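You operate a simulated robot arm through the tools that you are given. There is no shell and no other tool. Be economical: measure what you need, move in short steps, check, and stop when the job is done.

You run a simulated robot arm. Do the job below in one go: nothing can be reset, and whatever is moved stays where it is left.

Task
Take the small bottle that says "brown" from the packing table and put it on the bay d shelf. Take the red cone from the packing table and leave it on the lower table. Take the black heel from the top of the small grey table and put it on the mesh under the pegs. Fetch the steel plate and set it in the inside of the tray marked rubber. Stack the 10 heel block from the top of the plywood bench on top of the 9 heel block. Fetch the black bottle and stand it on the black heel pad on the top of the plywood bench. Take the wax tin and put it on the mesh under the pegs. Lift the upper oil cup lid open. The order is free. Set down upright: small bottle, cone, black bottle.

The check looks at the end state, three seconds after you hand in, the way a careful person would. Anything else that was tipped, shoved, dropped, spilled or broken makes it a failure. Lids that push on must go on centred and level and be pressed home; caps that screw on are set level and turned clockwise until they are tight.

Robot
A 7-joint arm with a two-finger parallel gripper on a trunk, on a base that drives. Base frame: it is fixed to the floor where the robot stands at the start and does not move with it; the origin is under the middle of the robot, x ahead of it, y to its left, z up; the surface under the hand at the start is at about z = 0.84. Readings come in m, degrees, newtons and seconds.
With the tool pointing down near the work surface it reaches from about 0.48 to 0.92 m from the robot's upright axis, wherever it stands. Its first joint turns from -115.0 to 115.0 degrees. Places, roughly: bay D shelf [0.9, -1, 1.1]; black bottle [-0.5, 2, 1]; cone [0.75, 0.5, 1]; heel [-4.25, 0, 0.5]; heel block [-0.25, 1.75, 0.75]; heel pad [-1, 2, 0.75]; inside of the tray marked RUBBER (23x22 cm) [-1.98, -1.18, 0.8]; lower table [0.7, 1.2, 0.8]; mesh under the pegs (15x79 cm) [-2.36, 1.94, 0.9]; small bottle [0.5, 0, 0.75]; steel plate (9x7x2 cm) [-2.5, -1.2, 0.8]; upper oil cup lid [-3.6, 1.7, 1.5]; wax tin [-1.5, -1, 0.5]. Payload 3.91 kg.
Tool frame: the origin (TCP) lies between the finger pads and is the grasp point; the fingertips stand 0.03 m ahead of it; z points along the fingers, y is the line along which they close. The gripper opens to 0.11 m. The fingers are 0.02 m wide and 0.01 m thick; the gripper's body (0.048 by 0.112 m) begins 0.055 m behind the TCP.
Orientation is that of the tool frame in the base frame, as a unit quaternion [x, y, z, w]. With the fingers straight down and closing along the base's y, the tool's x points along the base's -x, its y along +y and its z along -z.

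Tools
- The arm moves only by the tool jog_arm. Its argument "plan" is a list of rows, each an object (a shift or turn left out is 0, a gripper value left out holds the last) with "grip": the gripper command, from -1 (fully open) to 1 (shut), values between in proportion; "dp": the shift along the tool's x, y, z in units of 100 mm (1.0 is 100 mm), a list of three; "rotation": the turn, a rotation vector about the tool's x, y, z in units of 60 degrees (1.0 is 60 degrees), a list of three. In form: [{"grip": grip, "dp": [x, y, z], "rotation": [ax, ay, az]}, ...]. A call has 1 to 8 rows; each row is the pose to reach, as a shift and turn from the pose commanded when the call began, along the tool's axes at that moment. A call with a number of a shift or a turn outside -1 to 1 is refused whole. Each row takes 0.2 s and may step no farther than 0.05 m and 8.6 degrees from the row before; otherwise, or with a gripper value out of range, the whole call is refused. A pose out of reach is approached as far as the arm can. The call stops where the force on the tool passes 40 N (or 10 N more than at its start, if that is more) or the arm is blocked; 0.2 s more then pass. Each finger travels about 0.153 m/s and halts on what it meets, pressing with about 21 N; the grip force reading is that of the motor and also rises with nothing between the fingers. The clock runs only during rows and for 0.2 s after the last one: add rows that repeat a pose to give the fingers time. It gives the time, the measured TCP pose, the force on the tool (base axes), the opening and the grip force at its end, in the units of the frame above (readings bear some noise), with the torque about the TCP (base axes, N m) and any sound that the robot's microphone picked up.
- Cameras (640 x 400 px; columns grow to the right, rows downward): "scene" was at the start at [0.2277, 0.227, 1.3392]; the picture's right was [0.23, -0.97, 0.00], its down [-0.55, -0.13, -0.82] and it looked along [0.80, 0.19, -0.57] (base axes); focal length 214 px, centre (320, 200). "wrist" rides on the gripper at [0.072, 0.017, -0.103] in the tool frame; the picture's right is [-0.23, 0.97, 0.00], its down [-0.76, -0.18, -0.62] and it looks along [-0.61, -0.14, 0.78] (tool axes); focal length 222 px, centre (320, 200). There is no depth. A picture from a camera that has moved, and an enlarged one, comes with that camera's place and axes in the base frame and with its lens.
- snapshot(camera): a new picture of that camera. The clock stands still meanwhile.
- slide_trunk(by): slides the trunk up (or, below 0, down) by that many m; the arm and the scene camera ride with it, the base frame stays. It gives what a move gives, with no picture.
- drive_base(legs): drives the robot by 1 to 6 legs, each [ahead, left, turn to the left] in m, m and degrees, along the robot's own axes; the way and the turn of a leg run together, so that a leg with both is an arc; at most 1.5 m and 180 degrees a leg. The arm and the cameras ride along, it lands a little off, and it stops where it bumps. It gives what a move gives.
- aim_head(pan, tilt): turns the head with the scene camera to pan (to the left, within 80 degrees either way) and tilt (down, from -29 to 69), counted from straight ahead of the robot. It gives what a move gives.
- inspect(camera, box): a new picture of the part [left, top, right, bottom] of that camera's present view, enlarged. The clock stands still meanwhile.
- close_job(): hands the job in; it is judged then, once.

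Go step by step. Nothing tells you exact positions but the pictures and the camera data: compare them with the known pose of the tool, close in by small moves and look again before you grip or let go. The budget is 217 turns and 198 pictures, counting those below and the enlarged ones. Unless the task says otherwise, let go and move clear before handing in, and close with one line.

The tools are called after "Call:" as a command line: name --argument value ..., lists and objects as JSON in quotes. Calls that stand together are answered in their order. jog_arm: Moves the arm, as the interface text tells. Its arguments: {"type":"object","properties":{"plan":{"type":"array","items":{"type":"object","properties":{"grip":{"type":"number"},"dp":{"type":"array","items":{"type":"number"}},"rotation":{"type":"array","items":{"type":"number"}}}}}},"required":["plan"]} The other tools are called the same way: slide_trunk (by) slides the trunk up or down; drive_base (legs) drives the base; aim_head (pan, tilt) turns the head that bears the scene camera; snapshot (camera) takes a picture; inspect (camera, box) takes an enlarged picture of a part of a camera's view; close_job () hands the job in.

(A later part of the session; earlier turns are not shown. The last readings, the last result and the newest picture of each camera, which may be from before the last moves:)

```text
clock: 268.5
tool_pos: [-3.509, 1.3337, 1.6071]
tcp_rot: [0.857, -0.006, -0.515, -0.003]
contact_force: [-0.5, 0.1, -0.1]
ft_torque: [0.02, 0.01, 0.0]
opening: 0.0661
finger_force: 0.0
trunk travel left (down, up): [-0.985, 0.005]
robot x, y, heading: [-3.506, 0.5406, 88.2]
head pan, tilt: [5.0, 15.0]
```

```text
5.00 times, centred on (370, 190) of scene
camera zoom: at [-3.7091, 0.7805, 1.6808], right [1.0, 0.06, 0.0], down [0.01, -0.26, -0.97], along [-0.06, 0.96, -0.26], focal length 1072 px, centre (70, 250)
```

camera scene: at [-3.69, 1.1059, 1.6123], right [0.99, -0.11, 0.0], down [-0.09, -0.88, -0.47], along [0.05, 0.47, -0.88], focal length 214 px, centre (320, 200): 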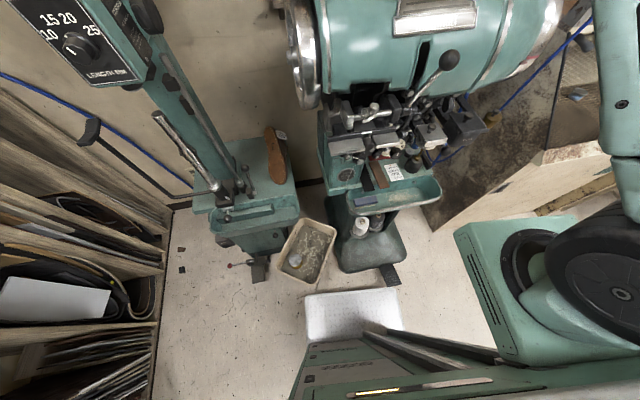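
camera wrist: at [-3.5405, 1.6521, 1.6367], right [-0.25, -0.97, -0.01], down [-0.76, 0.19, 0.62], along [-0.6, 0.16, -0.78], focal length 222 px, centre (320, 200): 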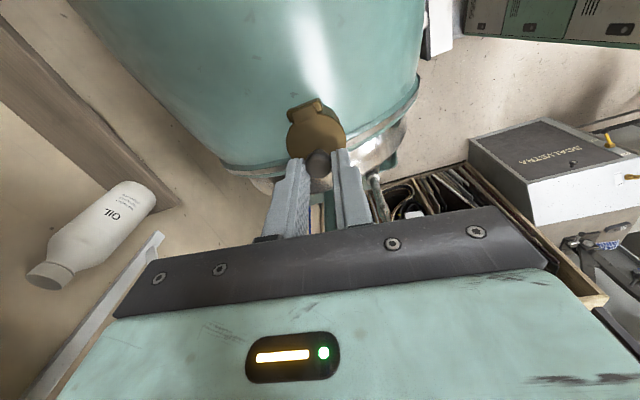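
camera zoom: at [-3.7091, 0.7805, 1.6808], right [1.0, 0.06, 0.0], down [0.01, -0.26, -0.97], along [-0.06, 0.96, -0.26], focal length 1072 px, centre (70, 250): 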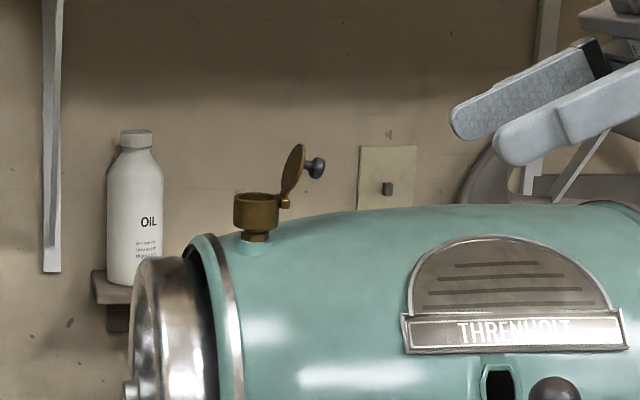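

The lid stays open. Now I'll restore the tool orientation and turn toward the small grey table.

Call:
jog_arm --plan '[{"rotation": [0, 0.13, 0]}, {"rotation": [0, 0.26, 0]}, {"rotation": [0, 0.39, 0]}, {"rotation": [0, 0.52, 0]}, {"rotation": [0, 0.65, 0]}, {"rotation": [0, 0.78, 0]}, {"rotation": [0, 0.91, 0]}, {"rotation": [0, 1.0, 0]}]'

Call:
jog_arm --plan '[{"rotation": [0, 0.02, 0.13]}, {"rotation": [0, 0.035, 0.26]}, {"rotation": [0, 0.035, 0.39]}, {"rotation": [0, 0.035, 0.52]}, {"rotation": [0, 0.035, 0.65]}, {"rotation": [0, 0.035, 0.75]}]'

Call:
jog_arm --plan '[{"rotation": [0, 0, 0.13]}, {"rotation": [0, 0, 0.26]}, {"rotation": [0, 0, 0.39]}, {"rotation": [0, 0, 0.52]}, {"rotation": [0, 0, 0.65]}, {"rotation": [0, 0, 0.73]}]'

Call:
slide_trunk --by -0.3

Call:
drive_base --legs '[[-0.4, 0, 0], [0, 0, 92]]'

Call:
aim_head --pan 0 --tilt 30

Call:
snapshot --camera "scene"

```text
clock: 270.3
tool_pos: [-3.5074, 1.3333, 1.6068]
tcp_rot: [1.0, -0.007, -0.017, 0.001]
contact_force: [0.3, 0.1, 0.4]
ft_torque: [-0.03, -0.02, -0.03]
opening: 0.066
finger_force: 0.0
trunk travel left (down, up): [-0.985, 0.005]
robot x, y, heading: [-3.5014, 0.5391, 88.5]
head pan, tilt: [5.0, 15.0]
```

```text
clock: 271.7
tool_pos: [-3.5085, 1.3316, 1.6053]
tcp_rot: [0.921, -0.39, 0.002, 0.008]
contact_force: [0.8, 0.5, -0.3]
ft_torque: [-0.02, 0.02, 0.02]
opening: 0.0659
finger_force: 0.1
trunk travel left (down, up): [-0.985, 0.005]
robot x, y, heading: [-3.5004, 0.5356, 88.4]
head pan, tilt: [5.0, 15.0]
```

```text
clock: 273.1
tool_pos: [-3.5081, 1.332, 1.6073]
tcp_rot: [0.709, -0.705, 0.005, 0.006]
contact_force: [0.6, -0.5, -1.3]
ft_torque: [0.03, -0.01, 0.0]
opening: 0.066
finger_force: 0.0
trunk travel left (down, up): [-0.985, 0.005]
robot x, y, heading: [-3.5041, 0.5377, 88.5]
head pan, tilt: [5.0, 15.0]
```

```text
clock: 276.1
tool_pos: [-3.5082, 1.3317, 1.3065]
tcp_rot: [0.709, -0.705, 0.006, 0.006]
contact_force: [0.4, -0.7, 0.4]
ft_torque: [0.0, 0.03, 0.03]
opening: 0.0659
finger_force: 0.0
trunk travel left (down, up): [-0.685, 0.305]
robot x, y, heading: [-3.5048, 0.5412, 88.5]
head pan, tilt: [5.0, 15.0]
```

```text
clock: 279.6
tool_pos: [-3.6805, 0.9158, 1.3064]
tcp_rot: [0.778, -0.628, 0.005, 0.005]
contact_force: [0.2, 0.8, -0.5]
ft_torque: [-0.02, 0.0, 0.02]
opening: 0.0658
finger_force: 0.1
trunk travel left (down, up): [-0.685, 0.305]
robot x, y, heading: [-3.5128, 0.138, 99.8]
head pan, tilt: [5.0, 15.0]
stopped in leg 2: the robot was blocked; the commanded pose is now the measured one
```

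```text
clock: 280.4
tool_pos: [-3.6791, 0.9156, 1.3058]
tcp_rot: [0.777, -0.629, 0.006, 0.006]
contact_force: [-0.6, 0.5, 0.2]
ft_torque: [0.03, -0.01, -0.05]
opening: 0.066
finger_force: 0.1
trunk travel left (down, up): [-0.685, 0.305]
robot x, y, heading: [-3.5141, 0.138, 99.9]
head pan, tilt: [0.0, 30.0]
```

```text
38 pictures are left
camera scene: at [-3.756, 0.3335, 1.3566], right [0.98, 0.17, 0.0], down [0.09, -0.49, -0.87], along [-0.15, 0.85, -0.5], focal length 214 px, centre (320, 200)
```

scene: 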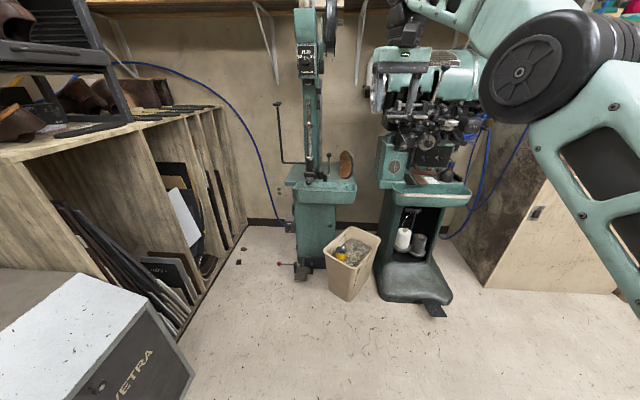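

The turn was blocked, so I must be close to the grey table on the left. I'll look that way.

Call:
aim_head --pan 78 --tilt 42

Call:
snapshot --camera "scene"

```text
clock: 281.9
tool_pos: [-3.6814, 0.9165, 1.307]
tcp_rot: [0.778, -0.629, 0.005, 0.006]
contact_force: [-0.2, -0.6, -0.1]
ft_torque: [0.02, 0.01, 0.0]
opening: 0.0659
finger_force: 0.0
trunk travel left (down, up): [-0.685, 0.305]
robot x, y, heading: [-3.5151, 0.1381, 99.8]
head pan, tilt: [78.0, 42.0]
```

```text
37 pictures are left
camera scene: at [-3.8238, 0.2474, 1.3383], right [0.04, 1.0, 0.0], down [0.67, -0.02, -0.74], along [-0.74, 0.03, -0.67], focal length 214 px, centre (320, 200)
```

scene: 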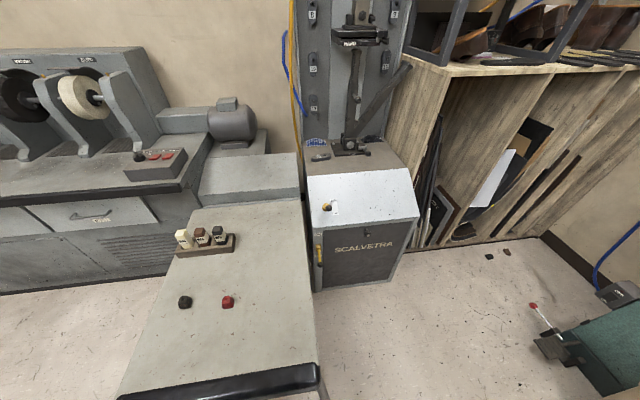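

The grey table is immediately to the left; the black heel is at about (-4.146, -0.192, 0.61). I'll back away, turn to face the table, and pitch the tool 38° for both pick and placement.

Call:
drive_base --legs '[[0, -0.4, 0], [0, 0, 80], [0.2, 0.37, 0]]'

Call:
jog_arm --plan '[{"rotation": [0, -0.13, 0]}, {"rotation": [0, -0.26, 0]}, {"rotation": [0, -0.39, 0]}, {"rotation": [0, -0.52, 0]}, {"rotation": [0, -0.63, 0]}]'

Call:
slide_trunk --by -0.4

Call:
aim_head --pan 0 --tilt 42

Call:
snapshot --camera "scene"

Call:
snapshot --camera "wrist"

```text
clock: 290.2
tool_pos: [-4.0828, -0.2593, 1.3076]
tcp_rot: [0.999, 0.053, 0.008, 0.001]
contact_force: [0.4, 0.5, -0.6]
ft_torque: [0.02, 0.03, 0.01]
opening: 0.066
finger_force: 0.0
trunk travel left (down, up): [-0.685, 0.305]
robot x, y, heading: [-3.293, -0.1739, -176.2]
head pan, tilt: [78.0, 42.0]
```

```text
clock: 291.4
tool_pos: [-4.0827, -0.2593, 1.3068]
tcp_rot: [0.947, 0.049, -0.317, 0.017]
contact_force: [0.2, 0.2, -0.8]
ft_torque: [0.01, 0.0, 0.03]
opening: 0.066
finger_force: 0.0
trunk travel left (down, up): [-0.685, 0.305]
robot x, y, heading: [-3.2926, -0.1775, -176.0]
head pan, tilt: [78.0, 42.0]
```

```text
clock: 295.2
tool_pos: [-4.0835, -0.2594, 0.9073]
tcp_rot: [0.947, 0.05, -0.316, 0.018]
contact_force: [0.2, -0.1, -0.1]
ft_torque: [-0.02, -0.01, -0.04]
opening: 0.066
finger_force: 0.0
trunk travel left (down, up): [-0.285, 0.705]
robot x, y, heading: [-3.2953, -0.1771, -176.0]
head pan, tilt: [78.0, 42.0]
```

```text
clock: 296.7
tool_pos: [-4.0831, -0.259, 0.9064]
tcp_rot: [0.947, 0.051, -0.316, 0.019]
contact_force: [-0.1, 0.3, -0.5]
ft_torque: [-0.04, -0.02, -0.01]
opening: 0.0662
finger_force: 0.0
trunk travel left (down, up): [-0.285, 0.705]
robot x, y, heading: [-3.294, -0.1767, -176.0]
head pan, tilt: [0.0, 42.0]
```

```text
36 pictures are left
camera scene: at [-3.5038, -0.3944, 0.9383], right [-0.07, 1.0, 0.0], down [0.67, 0.05, -0.74], along [-0.74, -0.05, -0.67], focal length 214 px, centre (320, 200)
```

scene: 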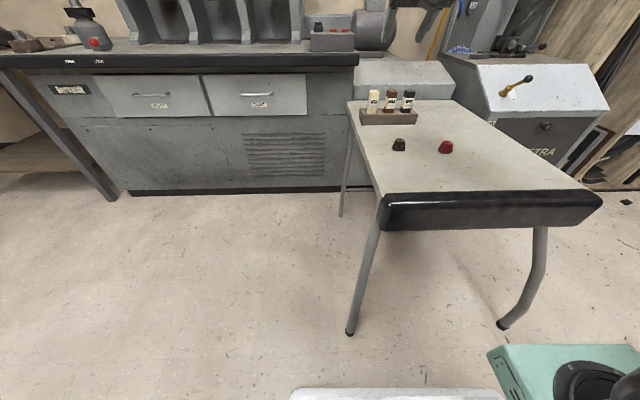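

```text
35 pictures are left
camera wrist: at [-3.9619, -0.2624, 0.9455], right [-0.08, -0.99, 0.14], down [-0.25, 0.15, 0.96], along [-0.96, 0.04, -0.26], focal length 222 px, centre (320, 200)
```

wrist: 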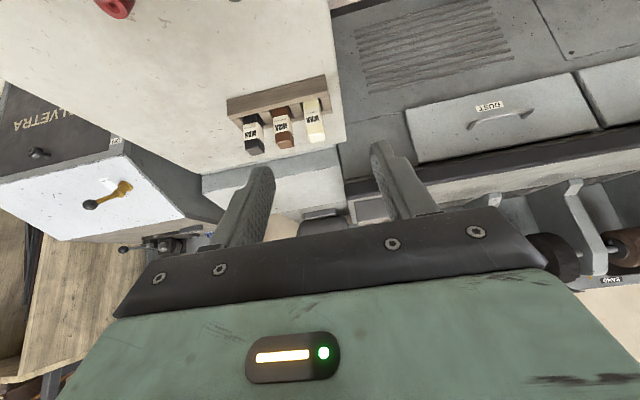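

Call:
inspect --camera "scene" --box '[370, 120, 470, 170]'

```text
6.40 times, centred on (420, 145) of scene
camera zoom: at [-3.5038, -0.3944, 0.9383], right [-0.07, 1.0, 0.0], down [0.67, 0.05, -0.74], along [-0.74, -0.05, -0.67], focal length 1373 px, centre (-320, 552)
```

zoom: 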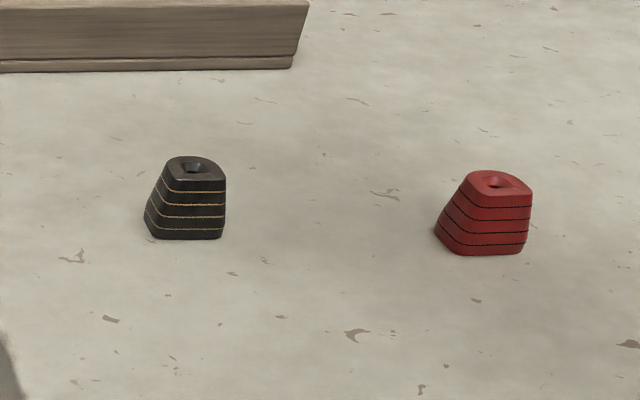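

The black heel is about 4 cm wide and 3.5 cm tall at (-4.142, -0.187). I'll line up behind it and come down.

Call:
drive_base --legs '[[0.04, -0.075, 0]]'

Call:
slide_trunk --by -0.22

Call:
snapshot --camera "wrist"

```text
clock: 297.8
tool_pos: [-4.1292, -0.1866, 0.9063]
tcp_rot: [0.947, 0.049, -0.316, 0.018]
contact_force: [-0.1, -0.9, -0.5]
ft_torque: [-0.01, 0.0, 0.0]
opening: 0.0661
finger_force: 0.0
trunk travel left (down, up): [-0.285, 0.705]
robot x, y, heading: [-3.3402, -0.1068, -176.4]
head pan, tilt: [0.0, 42.0]
```

```text
clock: 300.1
tool_pos: [-4.128, -0.1846, 0.6862]
tcp_rot: [0.947, 0.049, -0.316, 0.017]
contact_force: [-0.7, -1.5, 0.1]
ft_torque: [-0.01, 0.01, -0.01]
opening: 0.066
finger_force: 0.0
trunk travel left (down, up): [-0.065, 0.925]
robot x, y, heading: [-3.3378, -0.1019, -176.2]
head pan, tilt: [0.0, 42.0]
```

```text
33 pictures are left
camera wrist: at [-4.0078, -0.1894, 0.7256], right [-0.08, -0.99, 0.14], down [-0.25, 0.15, 0.96], along [-0.96, 0.04, -0.26], focal length 222 px, centre (320, 200)
```

wrist: 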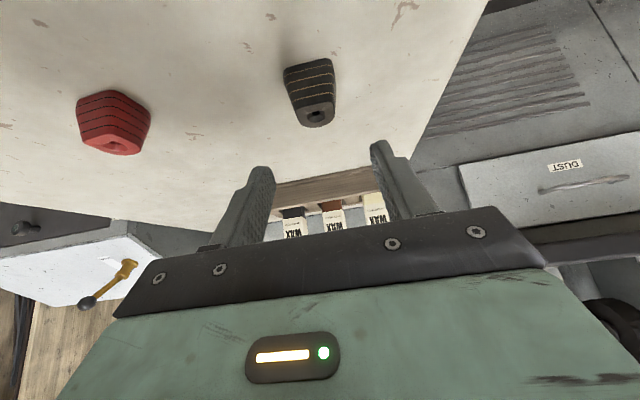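

Call:
jog_arm --plan '[{"dp": [0.12, 0.04, 0.13]}, {"dp": [0.24, 0.04, 0.27]}, {"dp": [0.34, 0.04, 0.39]}]'

Call:
jog_arm --plan '[{"grip": 1}, {"grip": 1}, {"grip": 1}]'

Call:
snapshot --camera "wrist"

```text
clock: 300.9
tool_pos: [-4.1255, -0.1884, 0.6351]
tcp_rot: [0.947, 0.049, -0.316, 0.017]
contact_force: [0.5, 0.3, -0.4]
ft_torque: [0.01, 0.02, 0.01]
opening: 0.0659
finger_force: 0.0
trunk travel left (down, up): [-0.065, 0.925]
robot x, y, heading: [-3.335, -0.1038, -176.3]
head pan, tilt: [0.0, 42.0]
```

```text
clock: 301.7
tool_pos: [-4.1249, -0.1869, 0.6361]
tcp_rot: [0.947, 0.048, -0.317, 0.018]
contact_force: [0.3, 0.1, -0.1]
ft_torque: [-0.01, 0.0, 0.0]
opening: 0.0338
finger_force: 20.7
trunk travel left (down, up): [-0.065, 0.925]
robot x, y, heading: [-3.3391, -0.1068, -176.3]
head pan, tilt: [0.0, 42.0]
```

```text
32 pictures are left
camera wrist: at [-4.004, -0.1917, 0.6746], right [-0.08, -0.99, 0.14], down [-0.25, 0.15, 0.96], along [-0.96, 0.04, -0.26], focal length 222 px, centre (320, 200)
```

wrist: 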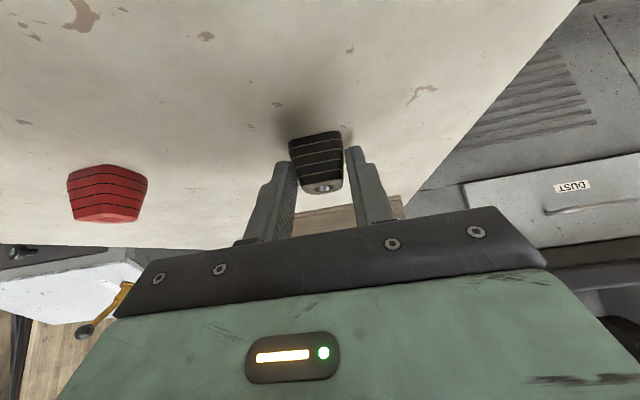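

The heel is gripped. I'll lift and carry it to the mesh cabinet.

Call:
jog_arm --plan '[{"dp": [-0.3, 0, -0.35]}, {"dp": [-0.6, 0, -0.75]}]'

Call:
slide_trunk --by 0.38

Call:
drive_base --legs '[[-0.95, 0, 0], [0, -0.65, 0], [0, 0, -93.7]]'

Call:
aim_head --pan 0 --tilt 25

Call:
snapshot --camera "scene"

```text
clock: 302.3
tool_pos: [-4.126, -0.1887, 0.7302]
tcp_rot: [0.947, 0.05, -0.316, 0.018]
contact_force: [-0.4, -0.2, 0.0]
ft_torque: [0.02, -0.03, 0.03]
opening: 0.0338
finger_force: 20.6
trunk travel left (down, up): [-0.065, 0.925]
robot x, y, heading: [-3.3381, -0.1001, -176.2]
head pan, tilt: [0.0, 42.0]
```

```text
clock: 306.0
tool_pos: [-4.1266, -0.1895, 1.1114]
tcp_rot: [0.948, 0.048, -0.316, 0.017]
contact_force: [0.2, -1.3, -0.2]
ft_torque: [0.03, 0.0, 0.02]
opening: 0.0337
finger_force: 20.8
trunk travel left (down, up): [-0.445, 0.545]
robot x, y, heading: [-3.3377, -0.1041, -176.5]
head pan, tilt: [0.0, 42.0]
```

```text
clock: 318.2
tool_pos: [-2.4546, 1.4035, 1.1107]
tcp_rot: [0.683, -0.658, -0.229, -0.218]
contact_force: [0.7, 0.1, -0.4]
ft_torque: [-0.01, 0.0, 0.03]
opening: 0.034
finger_force: 21.3
trunk travel left (down, up): [-0.445, 0.545]
robot x, y, heading: [-2.4247, 0.6133, 90.1]
head pan, tilt: [0.0, 42.0]
```

```text
clock: 319.0
tool_pos: [-2.4544, 1.4049, 1.1103]
tcp_rot: [0.683, -0.658, -0.23, -0.218]
contact_force: [0.4, 0.1, -0.8]
ft_torque: [-0.01, 0.0, -0.02]
opening: 0.0339
finger_force: 20.7
trunk travel left (down, up): [-0.445, 0.545]
robot x, y, heading: [-2.421, 0.6134, 90.1]
head pan, tilt: [0.0, 25.0]
```

```text
31 pictures are left
camera scene: at [-2.6267, 0.8482, 1.1245], right [1.0, 0.0, 0.0], down [0.0, -0.42, -0.91], along [0.0, 0.91, -0.42], focal length 214 px, centre (320, 200)
```

scene: 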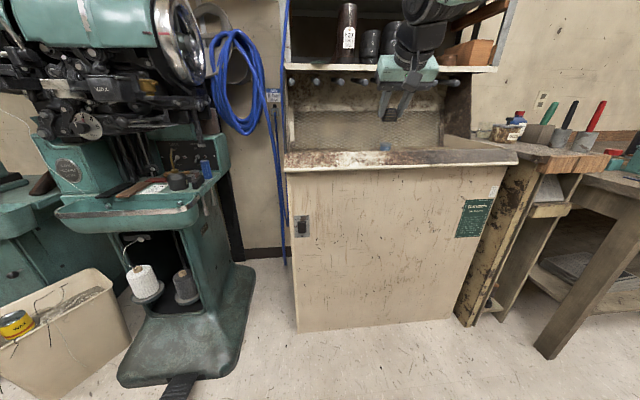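

Call:
slide_trunk --by -0.07

Call:
drive_base --legs '[[0.4, 0, 0]]'

Call:
slide_trunk --by -0.06

Call:
snapshot --camera "wrist"

```text
clock: 320.1
tool_pos: [-2.4542, 1.4052, 1.0418]
tcp_rot: [0.683, -0.659, -0.229, -0.218]
contact_force: [-0.5, 0.2, 0.1]
ft_torque: [0.01, -0.01, 0.02]
opening: 0.0336
finger_force: 21.0
trunk travel left (down, up): [-0.375, 0.615]
robot x, y, heading: [-2.4183, 0.6137, 90.3]
head pan, tilt: [0.0, 25.0]
```

```text
clock: 322.6
tool_pos: [-2.449, 1.8071, 1.041]
tcp_rot: [0.681, -0.661, -0.228, -0.219]
contact_force: [-0.1, 0.2, -1.0]
ft_torque: [-0.02, 0.01, 0.05]
opening: 0.0338
finger_force: 21.2
trunk travel left (down, up): [-0.375, 0.615]
robot x, y, heading: [-2.423, 1.0125, 89.9]
head pan, tilt: [0.0, 25.0]
```

```text
clock: 323.6
tool_pos: [-2.4472, 1.8061, 0.9805]
tcp_rot: [0.681, -0.66, -0.229, -0.219]
contact_force: [0.1, -0.1, -0.2]
ft_torque: [0.03, 0.03, -0.01]
opening: 0.0337
finger_force: 21.1
trunk travel left (down, up): [-0.315, 0.675]
robot x, y, heading: [-2.4224, 1.0134, 89.5]
head pan, tilt: [0.0, 25.0]
```

```text
30 pictures are left
camera wrist: at [-2.4614, 1.6857, 1.02], right [-0.98, 0.15, 0.14], down [0.17, 0.24, 0.96], along [0.11, 0.96, -0.26], focal length 222 px, centre (320, 200)
```

wrist: 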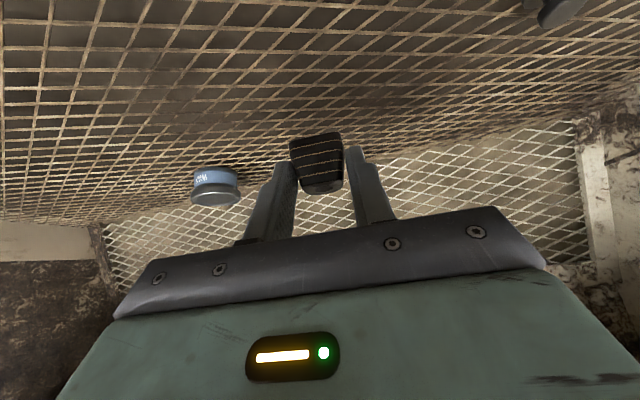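

Call:
jog_arm --plan '[{"dp": [-0.3, 0, 0.23]}, {"dp": [-0.6, 0, 0.46]}, {"dp": [-0.83, 0, 0.64]}, {"dp": [-0.68, 0, 0.83]}]'

Call:
snapshot --camera "wrist"

Call:
jog_arm --plan '[{"dp": [0.06, 0, 0.08]}]'

Call:
jog_arm --plan '[{"dp": [0.03, 0, 0.04]}]'

Call:
jog_arm --plan '[{"dp": [0.025, 0, 0.03]}]'

```text
clock: 324.6
tool_pos: [-2.4517, 1.9074, 0.9557]
tcp_rot: [0.681, -0.66, -0.228, -0.22]
contact_force: [0.6, 0.1, -0.3]
ft_torque: [-0.01, 0.01, -0.01]
opening: 0.0337
finger_force: 21.3
trunk travel left (down, up): [-0.315, 0.675]
robot x, y, heading: [-2.419, 1.0188, 89.8]
head pan, tilt: [0.0, 25.0]
```

```text
29 pictures are left
camera wrist: at [-2.4646, 1.7884, 0.9945], right [-0.98, 0.15, 0.14], down [0.17, 0.24, 0.96], along [0.11, 0.96, -0.26], focal length 222 px, centre (320, 200)
```

wrist: 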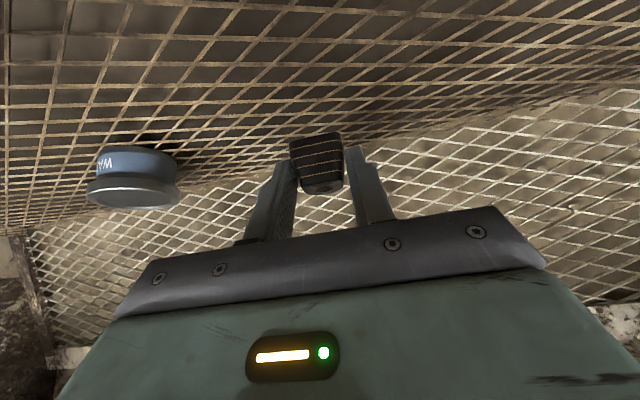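

```text
clock: 325.0
tool_pos: [-2.4509, 1.9089, 0.9457]
tcp_rot: [0.681, -0.66, -0.228, -0.22]
contact_force: [-1.5, 0.1, 0.1]
ft_torque: [-0.04, 0.0, -0.02]
opening: 0.0338
finger_force: 21.0
trunk travel left (down, up): [-0.315, 0.675]
robot x, y, heading: [-2.4208, 1.012, 89.8]
head pan, tilt: [0.0, 25.0]
```

```text
clock: 325.4
tool_pos: [-2.4512, 1.9102, 0.9398]
tcp_rot: [0.681, -0.66, -0.229, -0.219]
contact_force: [0.1, 0.1, -0.4]
ft_torque: [0.03, 0.01, 0.02]
opening: 0.0339
finger_force: 20.6
trunk travel left (down, up): [-0.315, 0.675]
robot x, y, heading: [-2.4209, 1.0142, 89.7]
head pan, tilt: [0.0, 25.0]
```

```text
clock: 325.8
tool_pos: [-2.45, 1.91, 0.9374]
tcp_rot: [0.681, -0.66, -0.229, -0.219]
contact_force: [-0.7, -0.1, -0.3]
ft_torque: [-0.01, 0.0, 0.01]
opening: 0.0342
finger_force: 21.1
trunk travel left (down, up): [-0.315, 0.675]
robot x, y, heading: [-2.4214, 1.0136, 89.4]
head pan, tilt: [0.0, 25.0]
```

Call:
jog_arm --plan '[{"dp": [0.02, 0, 0.027]}]'

Call:
jog_arm --plan '[{"dp": [0.02, 0, 0.025]}]'

Call:
inspect --camera "wrist" --box '[240, 90, 400, 210]'

```text
clock: 326.2
tool_pos: [-2.451, 1.909, 0.9318]
tcp_rot: [0.681, -0.66, -0.229, -0.22]
contact_force: [-0.2, -0.2, 0.1]
ft_torque: [-0.02, 0.0, 0.01]
opening: 0.0339
finger_force: 20.9
trunk travel left (down, up): [-0.315, 0.675]
robot x, y, heading: [-2.416, 1.0157, 89.9]
head pan, tilt: [0.0, 25.0]
```

```text
clock: 326.6
tool_pos: [-2.451, 1.9098, 0.9296]
tcp_rot: [0.681, -0.661, -0.229, -0.219]
contact_force: [-0.5, -0.3, -0.1]
ft_torque: [0.01, 0.0, -0.01]
opening: 0.0341
finger_force: 21.3
trunk travel left (down, up): [-0.315, 0.675]
robot x, y, heading: [-2.4194, 1.0125, 90.0]
head pan, tilt: [0.0, 25.0]
```

```text
3.33 times, centred on (320, 150) of wrist
camera zoom: at [-2.4648, 1.7901, 0.9686], right [-0.98, 0.15, 0.14], down [0.17, 0.24, 0.96], along [0.11, 0.96, -0.26], focal length 740 px, centre (320, 367)
```

zoom: 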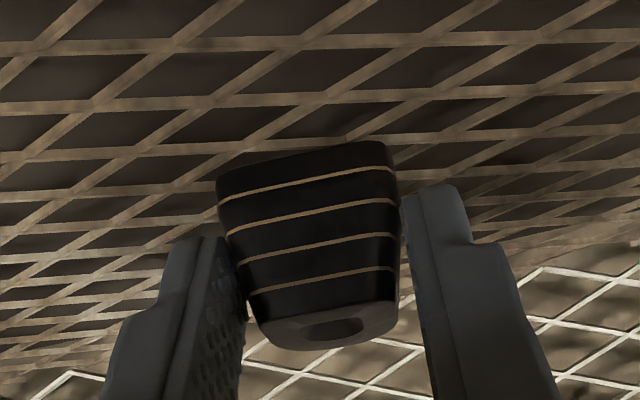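

Call:
jog_arm --plan '[{"dp": [0.015, 0, 0.02]}]'

Call:
jog_arm --plan '[{"dp": [0.015, 0, 0.02]}]'

Call:
jog_arm --plan '[{"dp": [0.015, 0, 0.02]}]'

```text
clock: 327.0
tool_pos: [-2.451, 1.911, 0.9287]
tcp_rot: [0.681, -0.661, -0.228, -0.219]
contact_force: [0.7, 0.5, -0.3]
ft_torque: [-0.01, 0.01, -0.02]
opening: 0.034
finger_force: 21.4
trunk travel left (down, up): [-0.315, 0.675]
robot x, y, heading: [-2.4165, 1.0132, 89.8]
head pan, tilt: [0.0, 25.0]
```

```text
clock: 327.4
tool_pos: [-2.451, 1.9104, 0.9273]
tcp_rot: [0.681, -0.659, -0.23, -0.221]
contact_force: [0.0, 2.8, 6.9]
ft_torque: [0.12, -0.05, 0.02]
opening: 0.0338
finger_force: 20.4
trunk travel left (down, up): [-0.315, 0.675]
robot x, y, heading: [-2.4212, 1.0179, 89.7]
head pan, tilt: [0.0, 25.0]
```

```text
clock: 327.8
tool_pos: [-2.4505, 1.9095, 0.9263]
tcp_rot: [0.68, -0.659, -0.231, -0.221]
contact_force: [-1.7, 3.6, 18.2]
ft_torque: [0.27, 0.0, 0.01]
opening: 0.0338
finger_force: 20.6
trunk travel left (down, up): [-0.315, 0.675]
robot x, y, heading: [-2.4207, 1.0123, 89.7]
head pan, tilt: [0.0, 25.0]
```

Contact with the mesh. I'll release the heel and back out as before.

Call:
jog_arm --plan '[{"dp": [-0.015, 0, -0.02], "grip": 0.3}, {"dp": [-0.015, 0, -0.02], "grip": 0.0}, {"dp": [-0.015, 0, -0.02], "grip": -0.1}, {"dp": [0.22, 0, -0.34]}, {"dp": [0.46, 0, -0.67]}, {"dp": [0.72, 0, -1.0]}]'

Call:
jog_arm --plan '[{"dp": [0.2, 0, -0.4]}, {"dp": [0.4, 0, -0.8]}, {"dp": [0.4, 0, -1.0]}]'

Call:
snapshot --camera "wrist"

```text
clock: 329.2
tool_pos: [-2.4478, 1.7914, 0.9596]
tcp_rot: [0.681, -0.661, -0.228, -0.22]
contact_force: [-0.9, 0.3, -0.7]
ft_torque: [0.0, -0.01, 0.0]
opening: 0.0605
finger_force: 0.0
trunk travel left (down, up): [-0.315, 0.675]
robot x, y, heading: [-2.4193, 1.0097, 89.5]
head pan, tilt: [0.0, 25.0]
```

```text
clock: 330.0
tool_pos: [-2.4467, 1.7013, 1.0168]
tcp_rot: [0.681, -0.661, -0.227, -0.22]
contact_force: [0.0, -0.1, -0.4]
ft_torque: [-0.02, -0.02, -0.01]
opening: 0.0605
finger_force: 0.0
trunk travel left (down, up): [-0.315, 0.675]
robot x, y, heading: [-2.4206, 1.0133, 89.3]
head pan, tilt: [0.0, 25.0]
```

```text
27 pictures are left
camera wrist: at [-2.4594, 1.5808, 1.0554], right [-0.98, 0.15, 0.14], down [0.17, 0.24, 0.96], along [0.11, 0.96, -0.26], focal length 222 px, centre (320, 200)
```

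wrist: 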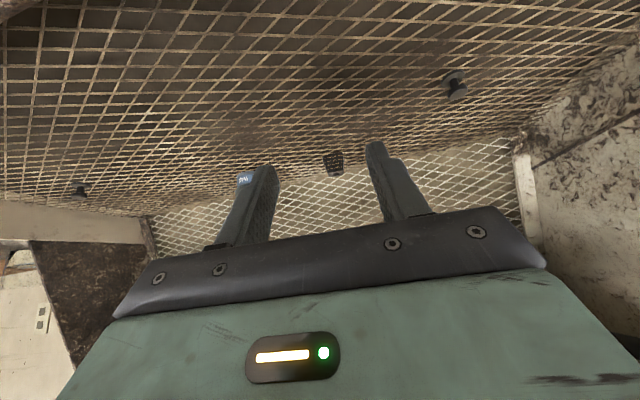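

Both the heel and the tin are on the mesh. Now for the steel plate: I'll drive back, turn to face the central table, and reduce the tool pitch to about 25°.

Call:
slide_trunk --by 0.15

Call:
drive_base --legs '[[-1.05, 0, 0], [0, 0, 179.5]]'

Call:
jog_arm --plan '[{"rotation": [0, 0.11, 0], "grip": -1}, {"rotation": [0, 0.22, 0]}]'

Call:
aim_head --pan 0 --tilt 35

Call:
snapshot --camera "scene"

```text
clock: 331.7
tool_pos: [-2.4468, 1.702, 1.1662]
tcp_rot: [0.681, -0.66, -0.229, -0.218]
contact_force: [0.1, -0.1, 0.6]
ft_torque: [-0.02, -0.02, -0.01]
opening: 0.0606
finger_force: 0.0
trunk travel left (down, up): [-0.465, 0.525]
robot x, y, heading: [-2.4226, 1.015, 89.6]
head pan, tilt: [0.0, 25.0]
```

```text
clock: 344.5
tool_pos: [-2.4459, -0.7488, 1.166]
tcp_rot: [0.68, 0.661, -0.226, 0.223]
contact_force: [0.5, 0.2, -0.6]
ft_torque: [0.03, -0.01, 0.0]
opening: 0.0603
finger_force: 0.0
trunk travel left (down, up): [-0.465, 0.525]
robot x, y, heading: [-2.4316, -0.0621, -93.7]
head pan, tilt: [0.0, 25.0]
```

```text
clock: 345.1
tool_pos: [-2.4463, -0.7492, 1.1658]
tcp_rot: [0.702, 0.682, -0.146, 0.144]
contact_force: [0.0, 0.8, -0.1]
ft_torque: [0.03, -0.01, 0.01]
opening: 0.1101
finger_force: 0.1
trunk travel left (down, up): [-0.465, 0.525]
robot x, y, heading: [-2.4328, -0.0653, -93.7]
head pan, tilt: [0.0, 25.0]
```

```text
clock: 345.8
tool_pos: [-2.4466, -0.7482, 1.1668]
tcp_rot: [0.701, 0.683, -0.147, 0.145]
contact_force: [0.3, -0.2, -0.4]
ft_torque: [0.0, -0.01, 0.02]
opening: 0.11
finger_force: 0.0
trunk travel left (down, up): [-0.465, 0.525]
robot x, y, heading: [-2.4313, -0.0608, -93.5]
head pan, tilt: [0.0, 35.0]
```

```text
26 pictures are left
camera scene: at [-2.2417, -0.3027, 1.1288], right [-1.0, 0.06, 0.0], down [0.04, 0.57, -0.82], along [-0.05, -0.82, -0.57], focal length 214 px, centre (320, 200)
```

scene: 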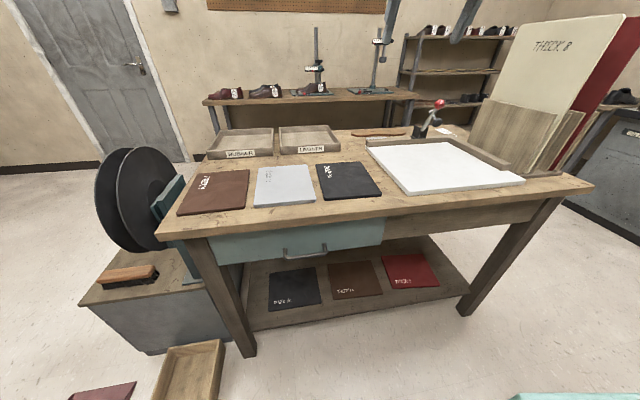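

Call:
inspect --camera "scene" --box '[200, 90, 440, 230]'

```text
2.67 times, centred on (320, 160) of scene
camera zoom: at [-2.2417, -0.3027, 1.1288], right [-1.0, 0.06, 0.0], down [0.04, 0.57, -0.82], along [-0.05, -0.82, -0.57], focal length 572 px, centre (320, 307)
```

zoom: 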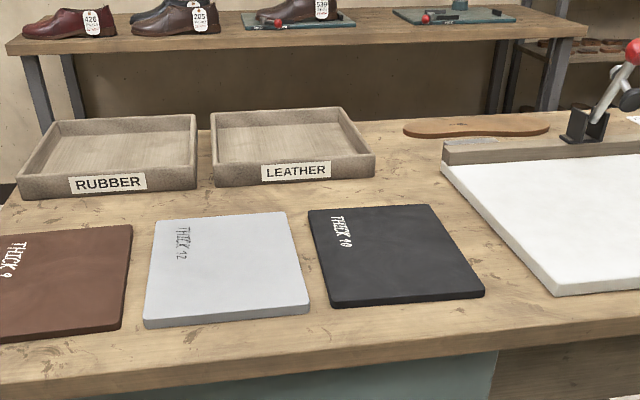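

The steel plate is at about (-2.541, -1.181), top z≈0.82, just behind the cutting-board fence. I'll move in above it with a smaller pitch.

Call:
drive_base --legs '[[0.21, -0.082, 0]]'

Call:
jog_arm --plan '[{"dp": [-0.3, 0, 0.2], "rotation": [0, 0.08, 0]}, {"dp": [-0.6, 0, 0.4], "rotation": [0, 0.167, 0]}, {"dp": [-0.9, 0, 0.6], "rotation": [0, 0.167, 0]}]'

Call:
snapshot --camera "wrist"

```text
clock: 347.5
tool_pos: [-2.5363, -0.9551, 1.1666]
tcp_rot: [0.699, 0.685, -0.146, 0.144]
contact_force: [1.2, 0.0, -0.2]
ft_torque: [-0.02, -0.01, 0.02]
opening: 0.1099
finger_force: 0.0
trunk travel left (down, up): [-0.465, 0.525]
robot x, y, heading: [-2.527, -0.2671, -93.2]
head pan, tilt: [0.0, 35.0]
```

```text
clock: 348.3
tool_pos: [-2.5399, -1.0606, 1.1461]
tcp_rot: [0.71, 0.695, -0.084, 0.084]
contact_force: [-0.6, 0.3, 0.2]
ft_torque: [0.0, -0.01, -0.01]
opening: 0.1101
finger_force: 0.0
trunk travel left (down, up): [-0.465, 0.525]
robot x, y, heading: [-2.5289, -0.2665, -93.3]
head pan, tilt: [0.0, 35.0]
```

```text
24 pictures are left
camera wrist: at [-2.5203, -0.9651, 1.2295], right [0.97, -0.24, 0.06], down [-0.19, -0.59, 0.79], along [-0.16, -0.77, -0.62], focal length 222 px, centre (320, 200)
```

wrist: 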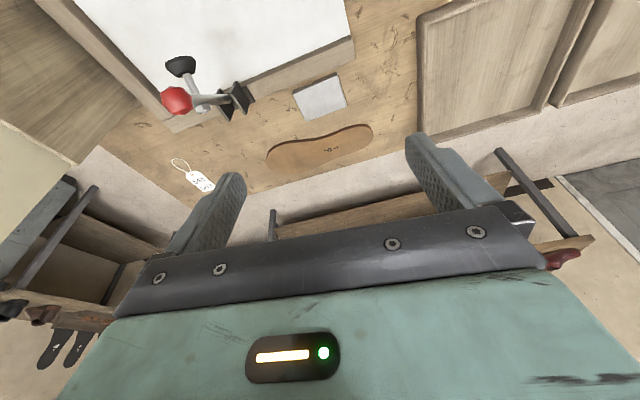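

The plate is centred near (-2.551, -1.173) and rotated about 10° from the jaws. I'll nudge the base forward, align the yaw and lower.

Call:
drive_base --legs '[[0.035, 0, 0]]'

Call:
jog_arm --plan '[{"dp": [-0.3, -0.05, 0.06], "rotation": [0, 0, -0.08]}, {"dp": [-0.62, -0.1, 0.14], "rotation": [0, 0, -0.16]}, {"dp": [-0.66, -0.1, 0.16], "rotation": [0, 0, -0.16]}]'

Call:
slide_trunk --by -0.2

Call:
snapshot --camera "wrist"

```text
clock: 349.1
tool_pos: [-2.5406, -1.0943, 1.1456]
tcp_rot: [0.709, 0.695, -0.084, 0.084]
contact_force: [-0.3, 0.5, 0.0]
ft_torque: [0.04, -0.01, -0.03]
opening: 0.11
finger_force: 0.0
trunk travel left (down, up): [-0.465, 0.525]
robot x, y, heading: [-2.526, -0.2992, -93.3]
head pan, tilt: [0.0, 35.0]
```

```text
clock: 349.9
tool_pos: [-2.5547, -1.1256, 1.1301]
tcp_rot: [0.66, 0.741, -0.09, 0.078]
contact_force: [-0.2, 0.5, -0.8]
ft_torque: [-0.01, 0.0, -0.02]
opening: 0.1101
finger_force: 0.0
out of reach, approached as far as the arm can: row 1, 2, 3
trunk travel left (down, up): [-0.465, 0.525]
robot x, y, heading: [-2.5306, -0.302, -93.2]
head pan, tilt: [0.0, 35.0]
```

```text
clock: 352.1
tool_pos: [-2.5551, -1.1256, 0.9293]
tcp_rot: [0.66, 0.742, -0.09, 0.078]
contact_force: [-0.8, 0.0, 0.2]
ft_torque: [0.01, 0.01, -0.01]
opening: 0.1102
finger_force: 0.0
trunk travel left (down, up): [-0.265, 0.725]
robot x, y, heading: [-2.5312, -0.2973, -93.2]
head pan, tilt: [0.0, 35.0]
```

```text
23 pictures are left
camera wrist: at [-2.5472, -1.0283, 1.0129], right [0.99, -0.11, 0.02], down [-0.09, -0.61, 0.79], along [-0.07, -0.79, -0.61], focal length 222 px, centre (320, 200)
```

wrist: 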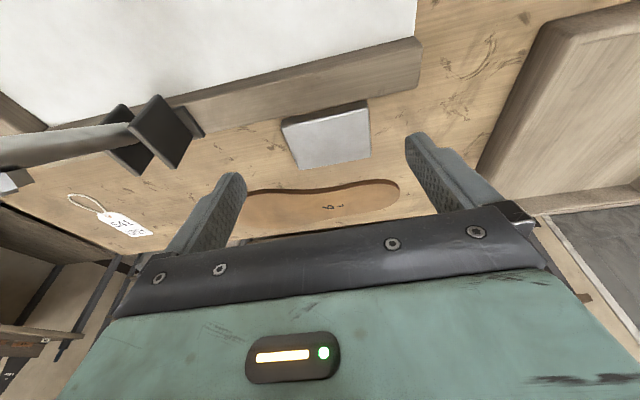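

Aligned, but the arm is extended too high relative to the trunk. I'll raise the trunk and lower the arm to gain reach.

Call:
slide_trunk --by 0.3

Call:
jog_arm --plan '[{"dp": [0.11, 0, 0.45]}, {"dp": [0.232, 0, 0.92]}, {"dp": [0.232, 0, 0.952]}]'

Call:
jog_arm --plan '[{"dp": [0.11, 0, 0.45]}, {"dp": [0.232, 0, 0.92]}, {"dp": [0.232, 0, 0.952]}]'

Call:
jog_arm --plan '[{"dp": [-0.1, 0, 0.45]}, {"dp": [-0.189, 0.014, 0.9]}, {"dp": [-0.189, 0.014, 0.972]}]'

Call:
snapshot --camera "wrist"

```text
clock: 355.1
tool_pos: [-2.5551, -1.1259, 1.2303]
tcp_rot: [0.661, 0.741, -0.091, 0.078]
contact_force: [-0.1, -0.9, -0.1]
ft_torque: [-0.05, 0.0, -0.01]
opening: 0.11
finger_force: 0.1
trunk travel left (down, up): [-0.565, 0.425]
robot x, y, heading: [-2.5268, -0.2988, -93.1]
head pan, tilt: [0.0, 35.0]
```

```text
clock: 355.9
tool_pos: [-2.5597, -1.1246, 1.1323]
tcp_rot: [0.66, 0.742, -0.089, 0.078]
contact_force: [0.4, -0.5, -0.3]
ft_torque: [0.0, 0.0, -0.04]
opening: 0.1101
finger_force: 0.0
trunk travel left (down, up): [-0.565, 0.425]
robot x, y, heading: [-2.5312, -0.3007, -93.3]
head pan, tilt: [0.0, 35.0]
```

```text
clock: 356.7
tool_pos: [-2.5583, -1.1234, 1.03]
tcp_rot: [0.661, 0.741, -0.09, 0.078]
contact_force: [0.1, -0.4, -0.6]
ft_torque: [0.03, 0.0, 0.0]
opening: 0.1101
finger_force: 0.0
trunk travel left (down, up): [-0.565, 0.425]
robot x, y, heading: [-2.5289, -0.3002, -93.0]
head pan, tilt: [0.0, 35.0]
```

```text
clock: 357.5
tool_pos: [-2.5574, -1.165, 0.9446]
tcp_rot: [0.661, 0.741, -0.09, 0.078]
contact_force: [0.1, -0.2, 0.1]
ft_torque: [-0.02, 0.0, 0.0]
opening: 0.1098
finger_force: 0.1
trunk travel left (down, up): [-0.565, 0.425]
robot x, y, heading: [-2.5285, -0.3014, -93.3]
head pan, tilt: [0.0, 35.0]
```

```text
22 pictures are left
camera wrist: at [-2.5488, -1.0686, 1.027], right [0.99, -0.11, 0.02], down [-0.09, -0.61, 0.79], along [-0.07, -0.79, -0.61], focal length 222 px, centre (320, 200)
```

wrist: 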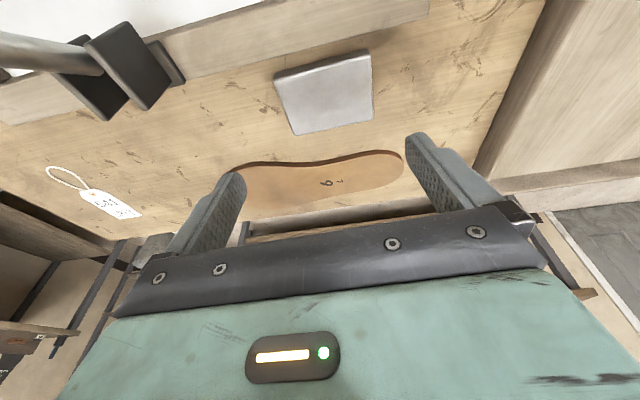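

Call:
jog_arm --plan '[{"dp": [0.0, 0.075, 0.3]}, {"dp": [0.08, 0.075, 0.6]}, {"dp": [0.108, 0.075, 0.694]}, {"dp": [0.108, 0.075, 0.694]}]'

Call:
snapshot --camera "wrist"

```text
clock: 358.5
tool_pos: [-2.5506, -1.1711, 0.8711]
tcp_rot: [0.659, 0.742, -0.09, 0.079]
contact_force: [-0.2, 0.1, 0.0]
ft_torque: [0.0, 0.03, 0.0]
opening: 0.1101
finger_force: 0.1
trunk travel left (down, up): [-0.565, 0.425]
robot x, y, heading: [-2.5279, -0.3005, -93.2]
head pan, tilt: [0.0, 35.0]
```

```text
21 pictures are left
camera wrist: at [-2.542, -1.0734, 0.9553], right [0.99, -0.11, 0.02], down [-0.09, -0.61, 0.79], along [-0.07, -0.79, -0.61], focal length 222 px, centre (320, 200)
```

wrist: 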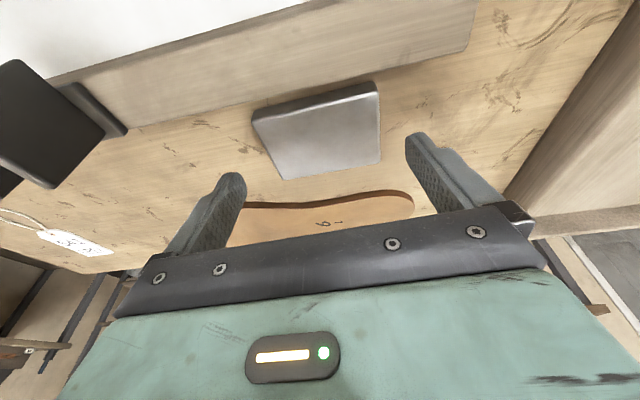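

Call:
jog_arm --plan '[{"dp": [0.04, 0, 0.17]}, {"dp": [0.075, 0, 0.31]}]'

Call:
jog_arm --plan '[{"dp": [0.01, 0, 0.04]}]'

Call:
snapshot --camera "wrist"

```text
clock: 359.1
tool_pos: [-2.5526, -1.1716, 0.8415]
tcp_rot: [0.66, 0.742, -0.09, 0.078]
contact_force: [0.2, -0.2, 0.3]
ft_torque: [0.01, 0.0, 0.0]
opening: 0.1099
finger_force: 0.1
trunk travel left (down, up): [-0.565, 0.425]
robot x, y, heading: [-2.5301, -0.2995, -93.3]
head pan, tilt: [0.0, 35.0]
```

```text
clock: 359.5
tool_pos: [-2.5526, -1.1711, 0.8379]
tcp_rot: [0.66, 0.741, -0.09, 0.079]
contact_force: [0.1, -0.4, 0.3]
ft_torque: [0.02, 0.0, 0.02]
opening: 0.11
finger_force: 0.1
trunk travel left (down, up): [-0.565, 0.425]
robot x, y, heading: [-2.5303, -0.3019, -93.1]
head pan, tilt: [0.0, 35.0]
```

```text
20 pictures are left
camera wrist: at [-2.5444, -1.0747, 0.9204], right [0.99, -0.11, 0.02], down [-0.09, -0.61, 0.79], along [-0.07, -0.79, -0.61], focal length 222 px, centre (320, 200)
```

wrist: 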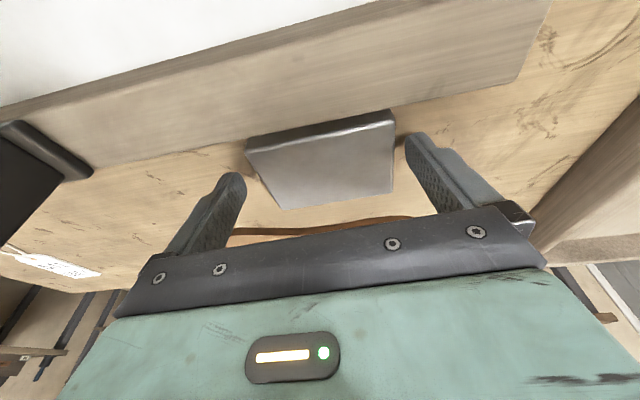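

Call:
jog_arm --plan '[{"dp": [0.008, 0, 0.03]}, {"dp": [0.008, 0, 0.03], "grip": 1}, {"dp": [0.008, 0, 0.03], "grip": 1}, {"dp": [0.008, 0, 0.03], "grip": 1}]'

Call:
jog_arm --plan '[{"dp": [-0.06, 0, -0.25]}, {"dp": [-0.14, 0, -0.6]}, {"dp": [-0.2, 0, -0.85]}]'

Call:
snapshot --camera "wrist"

```text
clock: 360.5
tool_pos: [-2.5523, -1.1708, 0.8352]
tcp_rot: [0.66, 0.742, -0.09, 0.078]
contact_force: [3.1, 1.0, 0.5]
ft_torque: [-0.04, -0.39, 0.07]
opening: 0.09
finger_force: 21.7
trunk travel left (down, up): [-0.565, 0.425]
robot x, y, heading: [-2.5278, -0.3, -93.3]
head pan, tilt: [0.0, 35.0]
```

```text
clock: 361.3
tool_pos: [-2.552, -1.1699, 0.9229]
tcp_rot: [0.661, 0.741, -0.09, 0.077]
contact_force: [-0.4, 0.8, -7.9]
ft_torque: [0.12, -0.01, -0.01]
opening: 0.0902
finger_force: 20.7
trunk travel left (down, up): [-0.565, 0.425]
robot x, y, heading: [-2.532, -0.2994, -93.1]
head pan, tilt: [0.0, 35.0]
```

```text
19 pictures are left
camera wrist: at [-2.5444, -1.0737, 1.0073], right [0.99, -0.11, 0.02], down [-0.09, -0.61, 0.79], along [-0.07, -0.79, -0.61], focal length 222 px, centre (320, 200)
```

wrist: 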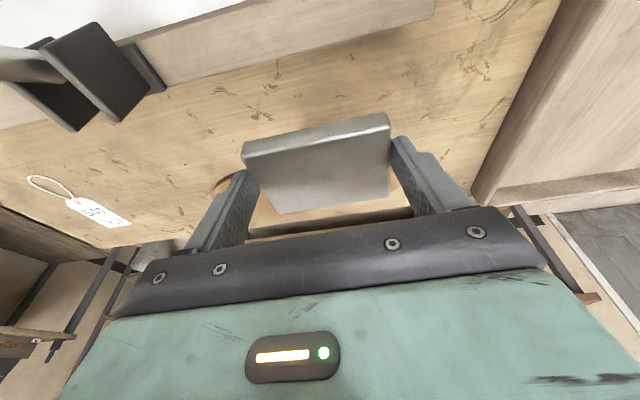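

The plate is held level. An open tray on the floor limits how far the base can shift left, so I'll drive part of the way and finish with the arm.

Call:
slide_trunk --by 0.1

Call:
drive_base --legs '[[-0.015, 0.3, 0]]'

Call:
aim_head --pan 0 --tilt 45

Call:
snapshot --camera "scene"

```text
clock: 362.6
tool_pos: [-2.5524, -1.1698, 1.0233]
tcp_rot: [0.66, 0.741, -0.09, 0.078]
contact_force: [0.1, -0.6, -7.0]
ft_torque: [0.11, 0.02, 0.03]
opening: 0.09
finger_force: 21.2
trunk travel left (down, up): [-0.665, 0.325]
robot x, y, heading: [-2.5269, -0.301, -93.2]
head pan, tilt: [0.0, 35.0]
```

```text
clock: 364.7
tool_pos: [-2.2549, -1.1726, 1.0236]
tcp_rot: [0.66, 0.742, -0.09, 0.078]
contact_force: [0.3, 0.1, -7.0]
ft_torque: [0.08, -0.02, -0.02]
opening: 0.0898
finger_force: 21.0
trunk travel left (down, up): [-0.665, 0.325]
robot x, y, heading: [-2.2312, -0.2999, -93.4]
head pan, tilt: [0.0, 35.0]
```

```text
clock: 365.4
tool_pos: [-2.254, -1.172, 1.0247]
tcp_rot: [0.661, 0.741, -0.089, 0.077]
contact_force: [-0.5, 0.0, -6.5]
ft_torque: [0.06, -0.01, 0.01]
opening: 0.0902
finger_force: 20.7
trunk travel left (down, up): [-0.665, 0.325]
robot x, y, heading: [-2.2299, -0.3033, -93.2]
head pan, tilt: [0.0, 45.0]
```

```text
18 pictures are left
camera scene: at [-2.0389, -0.536, 1.3139], right [-1.0, 0.06, 0.0], down [0.04, 0.71, -0.71], along [-0.04, -0.71, -0.71], focal length 214 px, centre (320, 200)
```

scene: 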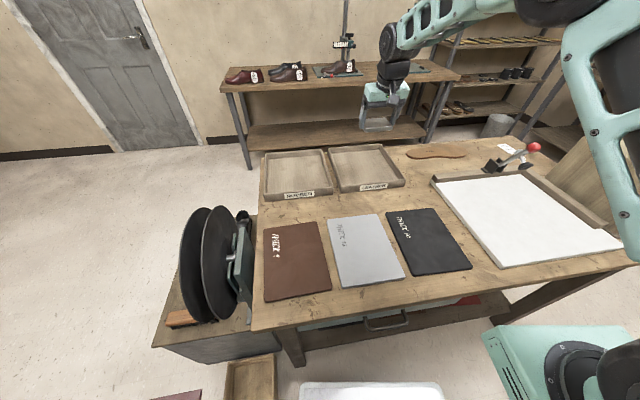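

The tray interior is centred at about (-1.99, -1.20). I'll shift the arm sideways over it.

Call:
jog_arm --plan '[{"dp": [0, 0.3, 0]}, {"dp": [0, 0.6, 0]}, {"dp": [-0.05, 0.9, 0.01]}]'

Call:
jog_arm --plan '[{"dp": [0, 0.3, 0]}, {"dp": [0, 0.6, 0]}, {"dp": [-0.05, 0.9, 0.01]}]'

Call:
jog_arm --plan '[{"dp": [0, 0.3, 0]}, {"dp": [0, 0.6, 0]}, {"dp": [-0.07, 0.785, 0.02]}, {"dp": [-0.07, 0.785, 0.02]}]'

Call:
snapshot --camera "wrist"

```text
clock: 366.2
tool_pos: [-2.1658, -1.1686, 1.0237]
tcp_rot: [0.66, 0.741, -0.091, 0.078]
contact_force: [-0.4, 0.2, -6.6]
ft_torque: [0.09, 0.02, 0.0]
opening: 0.09
finger_force: 21.5
trunk travel left (down, up): [-0.665, 0.325]
robot x, y, heading: [-2.2267, -0.3042, -93.3]
head pan, tilt: [0.0, 45.0]
```

```text
clock: 367.0
tool_pos: [-2.0749, -1.1635, 1.0197]
tcp_rot: [0.66, 0.742, -0.089, 0.077]
contact_force: [0.1, -0.2, -7.4]
ft_torque: [0.1, -0.04, 0.01]
opening: 0.0899
finger_force: 21.4
trunk travel left (down, up): [-0.665, 0.325]
robot x, y, heading: [-2.2309, -0.3004, -93.2]
head pan, tilt: [0.0, 45.0]
```

```text
clock: 368.0
tool_pos: [-1.9948, -1.1612, 1.0166]
tcp_rot: [0.66, 0.742, -0.09, 0.077]
contact_force: [-0.2, 0.3, -6.9]
ft_torque: [0.11, -0.01, 0.01]
opening: 0.09
finger_force: 21.0
trunk travel left (down, up): [-0.665, 0.325]
robot x, y, heading: [-2.2315, -0.3022, -93.3]
head pan, tilt: [0.0, 45.0]
```

```text
17 pictures are left
camera wrist: at [-1.9869, -1.065, 1.0995], right [0.99, -0.11, 0.02], down [-0.09, -0.61, 0.79], along [-0.07, -0.79, -0.61], focal length 222 px, centre (320, 200)
```

wrist: 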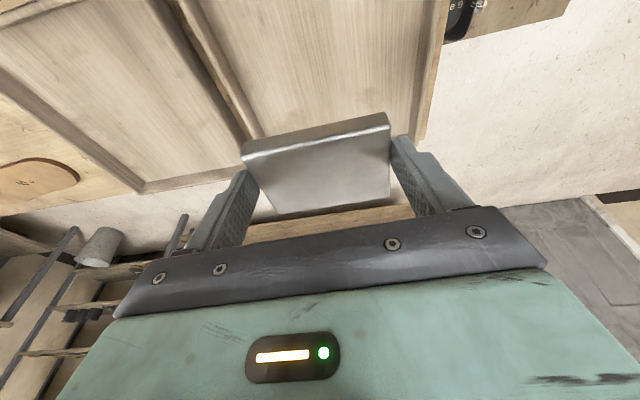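

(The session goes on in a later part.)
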